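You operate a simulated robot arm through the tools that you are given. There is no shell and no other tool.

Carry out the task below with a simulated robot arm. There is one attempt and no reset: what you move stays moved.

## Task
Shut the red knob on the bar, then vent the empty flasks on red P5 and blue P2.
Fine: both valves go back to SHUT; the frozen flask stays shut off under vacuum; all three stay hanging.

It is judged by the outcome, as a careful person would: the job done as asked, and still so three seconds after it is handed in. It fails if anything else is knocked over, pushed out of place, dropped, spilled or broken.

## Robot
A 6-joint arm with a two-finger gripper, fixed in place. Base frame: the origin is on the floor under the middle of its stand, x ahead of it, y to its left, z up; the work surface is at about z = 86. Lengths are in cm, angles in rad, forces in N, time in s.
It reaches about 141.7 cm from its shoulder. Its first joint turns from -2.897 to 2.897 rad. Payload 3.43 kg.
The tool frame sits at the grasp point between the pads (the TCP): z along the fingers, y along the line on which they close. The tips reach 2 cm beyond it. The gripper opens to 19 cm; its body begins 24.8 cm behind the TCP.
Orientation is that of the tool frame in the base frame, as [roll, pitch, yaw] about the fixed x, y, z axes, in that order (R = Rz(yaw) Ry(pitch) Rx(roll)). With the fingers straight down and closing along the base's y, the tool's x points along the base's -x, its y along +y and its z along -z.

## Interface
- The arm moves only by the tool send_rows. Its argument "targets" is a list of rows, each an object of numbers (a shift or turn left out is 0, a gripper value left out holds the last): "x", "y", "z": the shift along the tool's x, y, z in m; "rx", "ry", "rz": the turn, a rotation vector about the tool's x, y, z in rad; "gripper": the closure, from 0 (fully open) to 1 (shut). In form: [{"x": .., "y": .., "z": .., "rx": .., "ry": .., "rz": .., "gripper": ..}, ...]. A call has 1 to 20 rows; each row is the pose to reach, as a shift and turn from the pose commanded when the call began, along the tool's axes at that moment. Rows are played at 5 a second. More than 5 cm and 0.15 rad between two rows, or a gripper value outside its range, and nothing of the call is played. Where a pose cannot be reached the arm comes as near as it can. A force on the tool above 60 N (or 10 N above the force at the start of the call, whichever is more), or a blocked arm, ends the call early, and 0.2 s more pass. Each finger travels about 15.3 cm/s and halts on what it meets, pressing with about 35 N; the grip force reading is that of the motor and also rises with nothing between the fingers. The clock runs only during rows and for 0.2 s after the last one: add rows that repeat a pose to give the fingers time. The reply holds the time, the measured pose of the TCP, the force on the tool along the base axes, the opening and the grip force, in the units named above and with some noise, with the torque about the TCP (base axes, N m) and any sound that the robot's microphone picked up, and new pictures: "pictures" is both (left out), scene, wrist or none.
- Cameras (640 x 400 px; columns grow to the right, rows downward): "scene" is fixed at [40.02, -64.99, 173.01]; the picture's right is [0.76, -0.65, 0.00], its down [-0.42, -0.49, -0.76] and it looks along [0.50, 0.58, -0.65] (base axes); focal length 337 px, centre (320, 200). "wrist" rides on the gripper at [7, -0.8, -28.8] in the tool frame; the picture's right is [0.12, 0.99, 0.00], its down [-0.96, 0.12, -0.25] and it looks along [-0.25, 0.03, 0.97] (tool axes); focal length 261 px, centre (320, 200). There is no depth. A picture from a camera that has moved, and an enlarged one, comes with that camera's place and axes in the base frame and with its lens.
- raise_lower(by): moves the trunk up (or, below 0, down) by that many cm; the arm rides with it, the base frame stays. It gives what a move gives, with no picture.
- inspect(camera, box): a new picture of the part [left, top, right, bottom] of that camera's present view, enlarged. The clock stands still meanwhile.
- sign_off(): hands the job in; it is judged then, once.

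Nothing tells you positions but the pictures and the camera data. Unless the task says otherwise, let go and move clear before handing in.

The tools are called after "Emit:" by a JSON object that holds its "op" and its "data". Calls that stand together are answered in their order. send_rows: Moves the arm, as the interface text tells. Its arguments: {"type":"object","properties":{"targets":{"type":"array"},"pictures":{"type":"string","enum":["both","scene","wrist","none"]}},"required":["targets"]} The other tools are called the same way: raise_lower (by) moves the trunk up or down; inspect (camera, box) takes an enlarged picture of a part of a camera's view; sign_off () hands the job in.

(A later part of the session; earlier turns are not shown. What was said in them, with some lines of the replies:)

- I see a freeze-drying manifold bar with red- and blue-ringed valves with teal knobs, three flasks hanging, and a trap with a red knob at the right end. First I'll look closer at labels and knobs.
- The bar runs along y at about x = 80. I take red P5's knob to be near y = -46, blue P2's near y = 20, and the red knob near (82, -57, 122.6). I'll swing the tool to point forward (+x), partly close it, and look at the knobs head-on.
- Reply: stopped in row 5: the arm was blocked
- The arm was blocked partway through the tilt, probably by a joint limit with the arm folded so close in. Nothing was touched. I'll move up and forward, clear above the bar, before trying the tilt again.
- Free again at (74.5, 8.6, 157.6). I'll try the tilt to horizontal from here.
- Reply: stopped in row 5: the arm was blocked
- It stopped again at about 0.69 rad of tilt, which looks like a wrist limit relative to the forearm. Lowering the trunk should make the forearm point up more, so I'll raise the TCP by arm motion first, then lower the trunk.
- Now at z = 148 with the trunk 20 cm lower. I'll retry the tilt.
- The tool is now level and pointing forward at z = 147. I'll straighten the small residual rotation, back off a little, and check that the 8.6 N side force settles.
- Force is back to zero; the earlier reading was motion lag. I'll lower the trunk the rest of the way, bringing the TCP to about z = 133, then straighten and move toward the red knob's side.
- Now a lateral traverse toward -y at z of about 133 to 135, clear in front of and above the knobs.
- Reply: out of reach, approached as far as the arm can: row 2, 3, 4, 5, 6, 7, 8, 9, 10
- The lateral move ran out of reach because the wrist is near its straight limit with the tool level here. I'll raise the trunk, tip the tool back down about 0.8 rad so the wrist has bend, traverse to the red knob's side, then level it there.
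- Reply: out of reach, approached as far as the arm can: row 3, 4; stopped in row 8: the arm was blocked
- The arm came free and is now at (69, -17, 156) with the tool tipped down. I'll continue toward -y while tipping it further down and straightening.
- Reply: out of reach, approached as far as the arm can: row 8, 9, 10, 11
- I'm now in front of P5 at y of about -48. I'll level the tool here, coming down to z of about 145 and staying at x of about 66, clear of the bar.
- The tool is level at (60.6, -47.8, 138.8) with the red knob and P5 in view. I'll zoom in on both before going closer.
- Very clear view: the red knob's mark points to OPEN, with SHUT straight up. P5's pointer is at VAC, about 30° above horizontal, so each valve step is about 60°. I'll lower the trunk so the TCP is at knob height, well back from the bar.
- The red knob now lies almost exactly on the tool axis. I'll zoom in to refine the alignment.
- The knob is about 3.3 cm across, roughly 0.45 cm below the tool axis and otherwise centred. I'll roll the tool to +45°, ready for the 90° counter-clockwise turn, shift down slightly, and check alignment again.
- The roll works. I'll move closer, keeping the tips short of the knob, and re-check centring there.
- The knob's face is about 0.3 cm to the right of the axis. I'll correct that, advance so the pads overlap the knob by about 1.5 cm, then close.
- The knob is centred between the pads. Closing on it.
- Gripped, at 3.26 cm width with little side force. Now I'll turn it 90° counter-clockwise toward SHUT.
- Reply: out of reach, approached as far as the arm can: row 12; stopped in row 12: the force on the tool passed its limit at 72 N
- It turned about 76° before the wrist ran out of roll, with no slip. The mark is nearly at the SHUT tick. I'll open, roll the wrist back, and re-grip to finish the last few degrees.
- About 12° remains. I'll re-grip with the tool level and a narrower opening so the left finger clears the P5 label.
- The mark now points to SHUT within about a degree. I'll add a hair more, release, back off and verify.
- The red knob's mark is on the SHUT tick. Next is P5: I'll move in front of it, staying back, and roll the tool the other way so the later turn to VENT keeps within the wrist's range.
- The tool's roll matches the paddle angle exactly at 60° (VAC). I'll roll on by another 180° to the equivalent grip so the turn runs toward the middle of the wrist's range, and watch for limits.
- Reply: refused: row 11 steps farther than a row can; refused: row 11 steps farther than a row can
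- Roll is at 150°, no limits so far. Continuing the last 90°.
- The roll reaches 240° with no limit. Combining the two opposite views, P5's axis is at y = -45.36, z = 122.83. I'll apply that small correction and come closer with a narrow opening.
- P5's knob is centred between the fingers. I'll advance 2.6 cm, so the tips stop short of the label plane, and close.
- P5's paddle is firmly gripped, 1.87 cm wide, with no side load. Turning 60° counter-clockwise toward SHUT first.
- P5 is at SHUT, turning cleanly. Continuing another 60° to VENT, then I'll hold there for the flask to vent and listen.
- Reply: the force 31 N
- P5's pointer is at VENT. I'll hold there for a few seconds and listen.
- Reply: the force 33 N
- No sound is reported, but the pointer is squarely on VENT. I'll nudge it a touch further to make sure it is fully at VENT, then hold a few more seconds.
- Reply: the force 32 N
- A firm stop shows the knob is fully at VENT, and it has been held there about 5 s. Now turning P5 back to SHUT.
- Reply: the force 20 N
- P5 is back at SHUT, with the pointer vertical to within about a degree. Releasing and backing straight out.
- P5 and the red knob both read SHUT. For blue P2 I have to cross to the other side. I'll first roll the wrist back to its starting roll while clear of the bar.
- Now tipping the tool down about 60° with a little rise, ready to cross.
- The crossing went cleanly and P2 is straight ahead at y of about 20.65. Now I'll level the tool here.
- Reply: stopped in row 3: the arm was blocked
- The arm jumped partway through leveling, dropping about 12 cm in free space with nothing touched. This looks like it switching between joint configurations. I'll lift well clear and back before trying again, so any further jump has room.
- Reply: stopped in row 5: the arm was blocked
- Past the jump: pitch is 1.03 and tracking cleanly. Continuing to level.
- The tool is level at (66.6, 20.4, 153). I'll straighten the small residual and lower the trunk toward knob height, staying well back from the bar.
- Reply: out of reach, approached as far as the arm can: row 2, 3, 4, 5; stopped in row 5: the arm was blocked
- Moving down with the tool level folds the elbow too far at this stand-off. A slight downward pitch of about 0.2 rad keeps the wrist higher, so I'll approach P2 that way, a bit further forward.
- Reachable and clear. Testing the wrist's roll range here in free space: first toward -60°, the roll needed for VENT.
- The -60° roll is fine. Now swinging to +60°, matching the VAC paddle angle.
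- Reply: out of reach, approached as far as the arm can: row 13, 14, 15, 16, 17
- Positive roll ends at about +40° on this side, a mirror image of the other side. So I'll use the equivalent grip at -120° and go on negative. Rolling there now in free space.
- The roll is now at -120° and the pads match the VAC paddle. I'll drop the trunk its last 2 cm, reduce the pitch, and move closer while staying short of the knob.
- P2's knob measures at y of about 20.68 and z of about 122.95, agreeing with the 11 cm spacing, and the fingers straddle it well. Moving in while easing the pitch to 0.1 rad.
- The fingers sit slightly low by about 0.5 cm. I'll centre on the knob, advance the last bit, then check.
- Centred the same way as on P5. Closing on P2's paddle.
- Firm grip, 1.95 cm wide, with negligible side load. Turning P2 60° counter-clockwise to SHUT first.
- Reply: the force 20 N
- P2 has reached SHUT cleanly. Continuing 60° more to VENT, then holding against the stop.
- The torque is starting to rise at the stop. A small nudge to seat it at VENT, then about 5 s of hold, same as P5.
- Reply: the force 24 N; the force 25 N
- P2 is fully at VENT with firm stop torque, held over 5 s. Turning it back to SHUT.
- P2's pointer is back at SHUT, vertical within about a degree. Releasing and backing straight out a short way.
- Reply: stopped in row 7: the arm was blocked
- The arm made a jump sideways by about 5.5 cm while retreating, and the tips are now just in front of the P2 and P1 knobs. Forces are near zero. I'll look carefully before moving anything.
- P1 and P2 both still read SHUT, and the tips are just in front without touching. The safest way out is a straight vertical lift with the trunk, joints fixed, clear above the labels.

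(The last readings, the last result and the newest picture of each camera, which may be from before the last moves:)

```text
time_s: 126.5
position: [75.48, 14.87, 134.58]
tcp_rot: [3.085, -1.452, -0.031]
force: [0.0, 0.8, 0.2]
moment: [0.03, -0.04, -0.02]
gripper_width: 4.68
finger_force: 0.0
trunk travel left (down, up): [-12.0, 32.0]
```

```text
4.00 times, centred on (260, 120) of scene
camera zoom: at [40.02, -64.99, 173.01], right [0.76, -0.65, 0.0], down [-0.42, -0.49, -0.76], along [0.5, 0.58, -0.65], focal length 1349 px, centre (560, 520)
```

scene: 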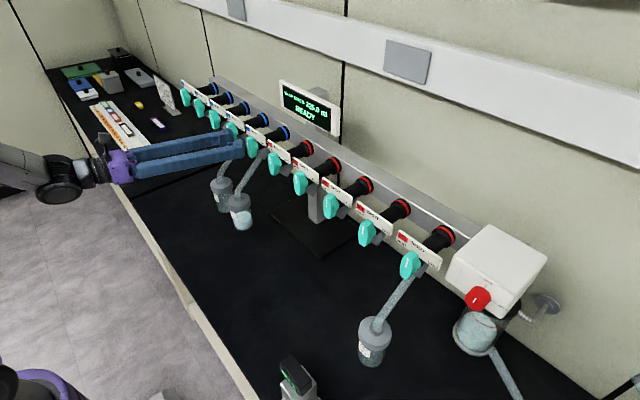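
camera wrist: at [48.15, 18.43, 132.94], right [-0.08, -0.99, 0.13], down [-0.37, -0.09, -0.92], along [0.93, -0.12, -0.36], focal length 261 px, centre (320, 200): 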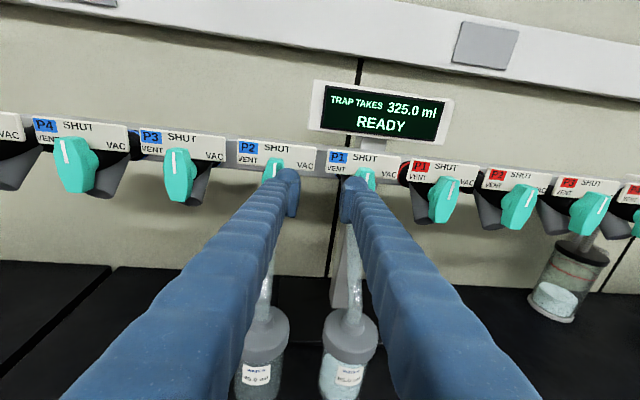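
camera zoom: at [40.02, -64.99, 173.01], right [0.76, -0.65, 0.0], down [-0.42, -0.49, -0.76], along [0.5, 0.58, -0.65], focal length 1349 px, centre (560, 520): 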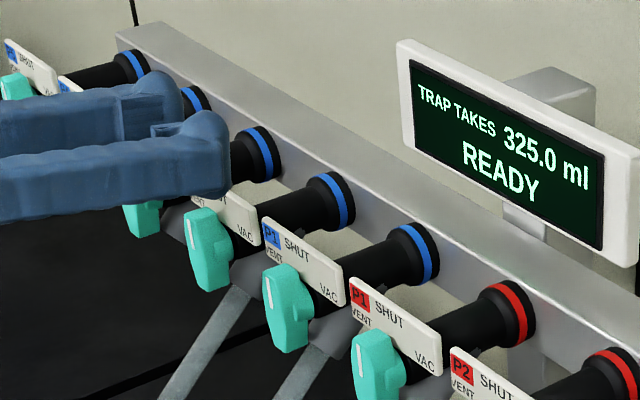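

Clear above the labels, and P2's pointer stands upright like P1's. Lifting further, then checking all the valves and flasks.

Emit:
{"op": "raise_lower", "data": {"by": 22}}

Emit:
{"op": "inspect", "data": {"camera": "scene", "box": [190, 90, 290, 150]}}

Emit:
{"op": "inspect", "data": {"camera": "scene", "box": [190, 120, 320, 240]}}

Emit:
{"op": "inspect", "data": {"camera": "scene", "box": [320, 200, 560, 390]}}

```text
time_s: 128.9
position: [75.37, 15.05, 156.75]
tcp_rot: [3.087, -1.451, -0.035]
force: [0.3, 0.4, -0.1]
moment: [0.02, -0.01, 0.0]
gripper_width: 4.64
finger_force: 0.1
trunk travel left (down, up): [-34.0, 10.0]
```

```text
6.40 times, centred on (240, 120) of scene
camera zoom: at [40.02, -64.99, 173.01], right [0.76, -0.65, 0.0], down [-0.42, -0.49, -0.76], along [0.5, 0.58, -0.65], focal length 2159 px, centre (832, 712)
```

zoom: 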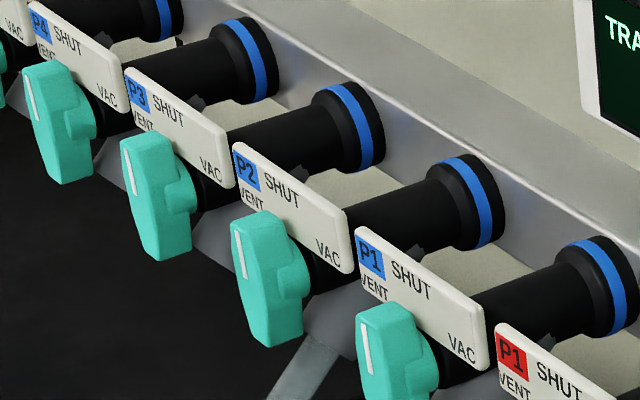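

```text
3.33 times, centred on (255, 180) of scene
camera zoom: at [40.02, -64.99, 173.01], right [0.76, -0.65, 0.0], down [-0.42, -0.49, -0.76], along [0.5, 0.58, -0.65], focal length 1124 px, centre (537, 267)
```

zoom: 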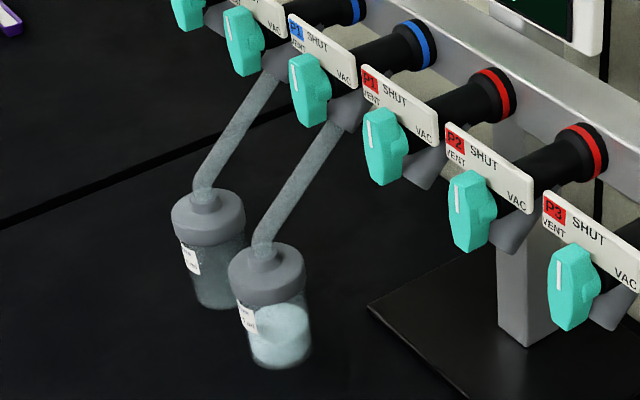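

```text
2.11 times, centred on (440, 295) of scene
camera zoom: at [40.02, -64.99, 173.01], right [0.76, -0.65, 0.0], down [-0.42, -0.49, -0.76], along [0.5, 0.58, -0.65], focal length 710 px, centre (67, 0)
```

zoom: 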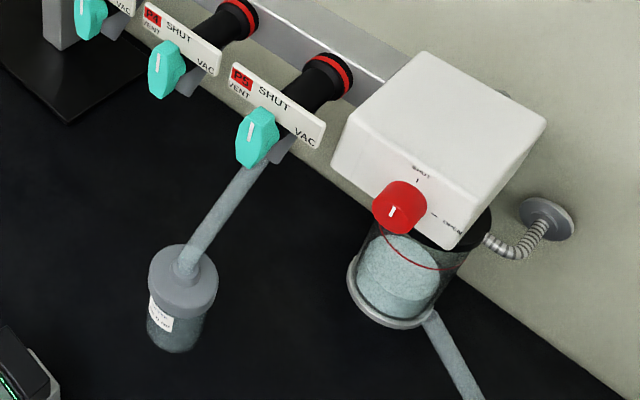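

All three flasks hang as before. I'll measure P2's pointer against its neighbours more closely.

Emit:
{"op": "inspect", "data": {"camera": "scene", "box": [220, 120, 244, 135]}}

Emit:
{"op": "inspect", "data": {"camera": "scene", "box": [240, 134, 264, 149]}}

Emit:
{"op": "inspect", "data": {"camera": "scene", "box": [202, 107, 226, 122]}}

Emit:
{"op": "inspect", "data": {"camera": "scene", "box": [396, 250, 420, 265]}}

Emit:
{"op": "inspect", "data": {"camera": "scene", "box": [354, 218, 378, 233]}}

Emit:
{"op": "inspect", "data": {"camera": "scene", "box": [462, 275, 502, 300]}}

```text
16.00 times, centred on (232, 128) of scene
camera zoom: at [40.02, -64.99, 173.01], right [0.76, -0.65, 0.0], down [-0.42, -0.49, -0.76], along [0.5, 0.58, -0.65], focal length 5397 px, centre (1728, 1360)
```

zoom: 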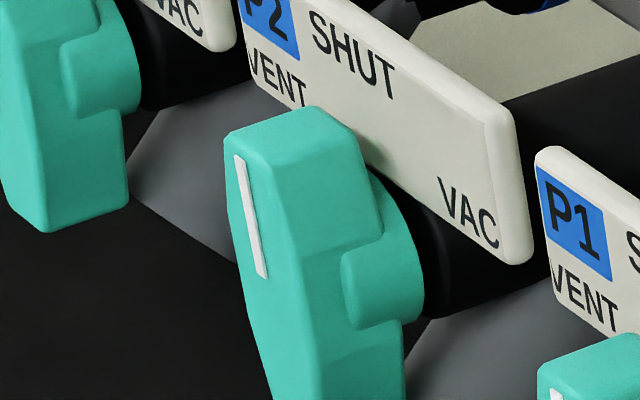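

```text
16.00 times, centred on (252, 142) of scene
camera zoom: at [40.02, -64.99, 173.01], right [0.76, -0.65, 0.0], down [-0.42, -0.49, -0.76], along [0.5, 0.58, -0.65], focal length 5397 px, centre (1408, 1136)
```

zoom: 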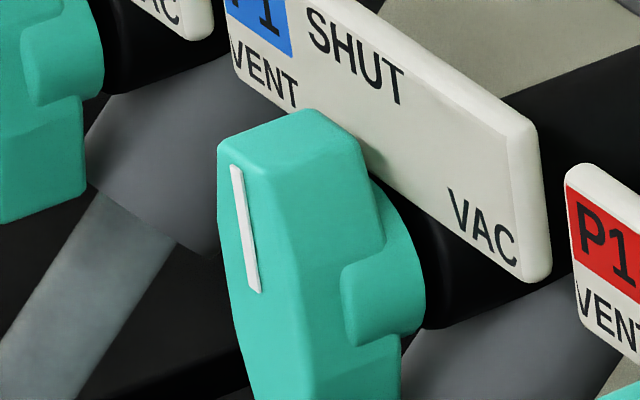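

```text
16.00 times, centred on (214, 114) of scene
camera zoom: at [40.02, -64.99, 173.01], right [0.76, -0.65, 0.0], down [-0.42, -0.49, -0.76], along [0.5, 0.58, -0.65], focal length 5397 px, centre (2016, 1568)
```

zoom: 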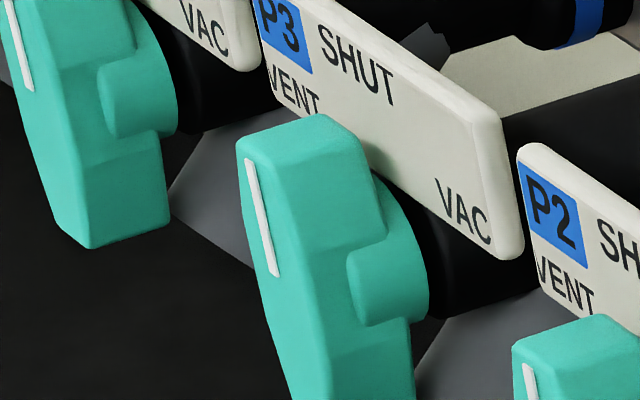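

```text
16.00 times, centred on (408, 258) of scene
camera zoom: at [40.02, -64.99, 173.01], right [0.76, -0.65, 0.0], down [-0.42, -0.49, -0.76], along [0.5, 0.58, -0.65], focal length 5397 px, centre (-1088, -720)
```

zoom: 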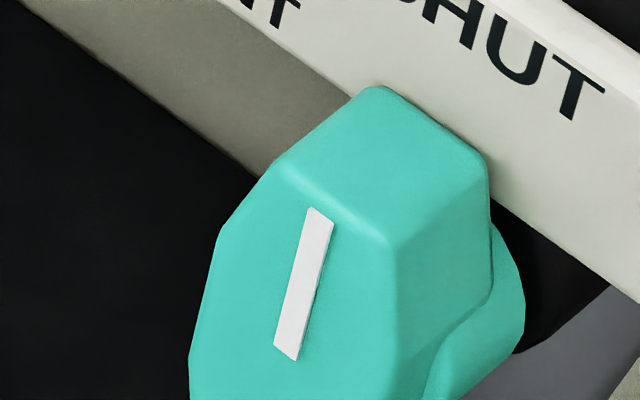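

```text
16.00 times, centred on (366, 226) of scene
camera zoom: at [40.02, -64.99, 173.01], right [0.76, -0.65, 0.0], down [-0.42, -0.49, -0.76], along [0.5, 0.58, -0.65], focal length 5397 px, centre (-416, -208)
```

zoom: 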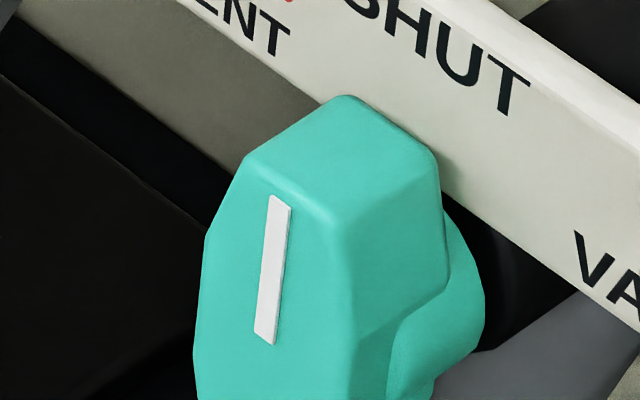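

```text
16.00 times, centred on (482, 288) of scene
camera zoom: at [40.02, -64.99, 173.01], right [0.76, -0.65, 0.0], down [-0.42, -0.49, -0.76], along [0.5, 0.58, -0.65], focal length 5397 px, centre (-2272, -1200)
```

zoom: 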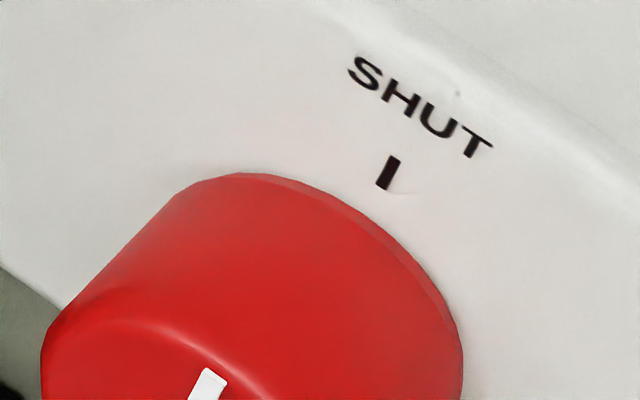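

Everything checks out. P2's mark angle (10.5°) fits exactly between its SHUT neighbours P1 and P3. P5 matches P4, the red knob is on its SHUT tick, and the frozen flask's P1 is untouched at SHUT. All three flasks are hanging, and the gripper is open about 30 cm above the bar. Handing in.

Emit:
{"op": "sign_off", "data": {}}

```text
The job is handed in.
```

The red knob is shut, and the empty flasks on red P5 and blue P2 have been vented. Both valves are back at SHUT.

- **Red knob:** turned from OPEN to SHUT; its mark is on the SHUT tick.
- **P5 and P2:** I turned each valve to its VENT stop and held it there for more than 5 s. I then returned each to SHUT, with the pointer upright to within about a degree. The microphone picked up no hiss, so I judged the venting by the pointer position, the firm stop and the hold time.
- **Frozen flask on blue P1:** I never turned its valve, and it still reads SHUT.
- **Flasks:** all three were still hanging at the last check.

As I backed out from P2, the arm jumped sideways by about 5.5 cm. The open fingertips ended up just in front of the P2 and P1 knobs. Force readings stayed near zero, and close-up pictures showed both knobs still at SHUT. I then lifted straight up and clear of the bar before handing in.
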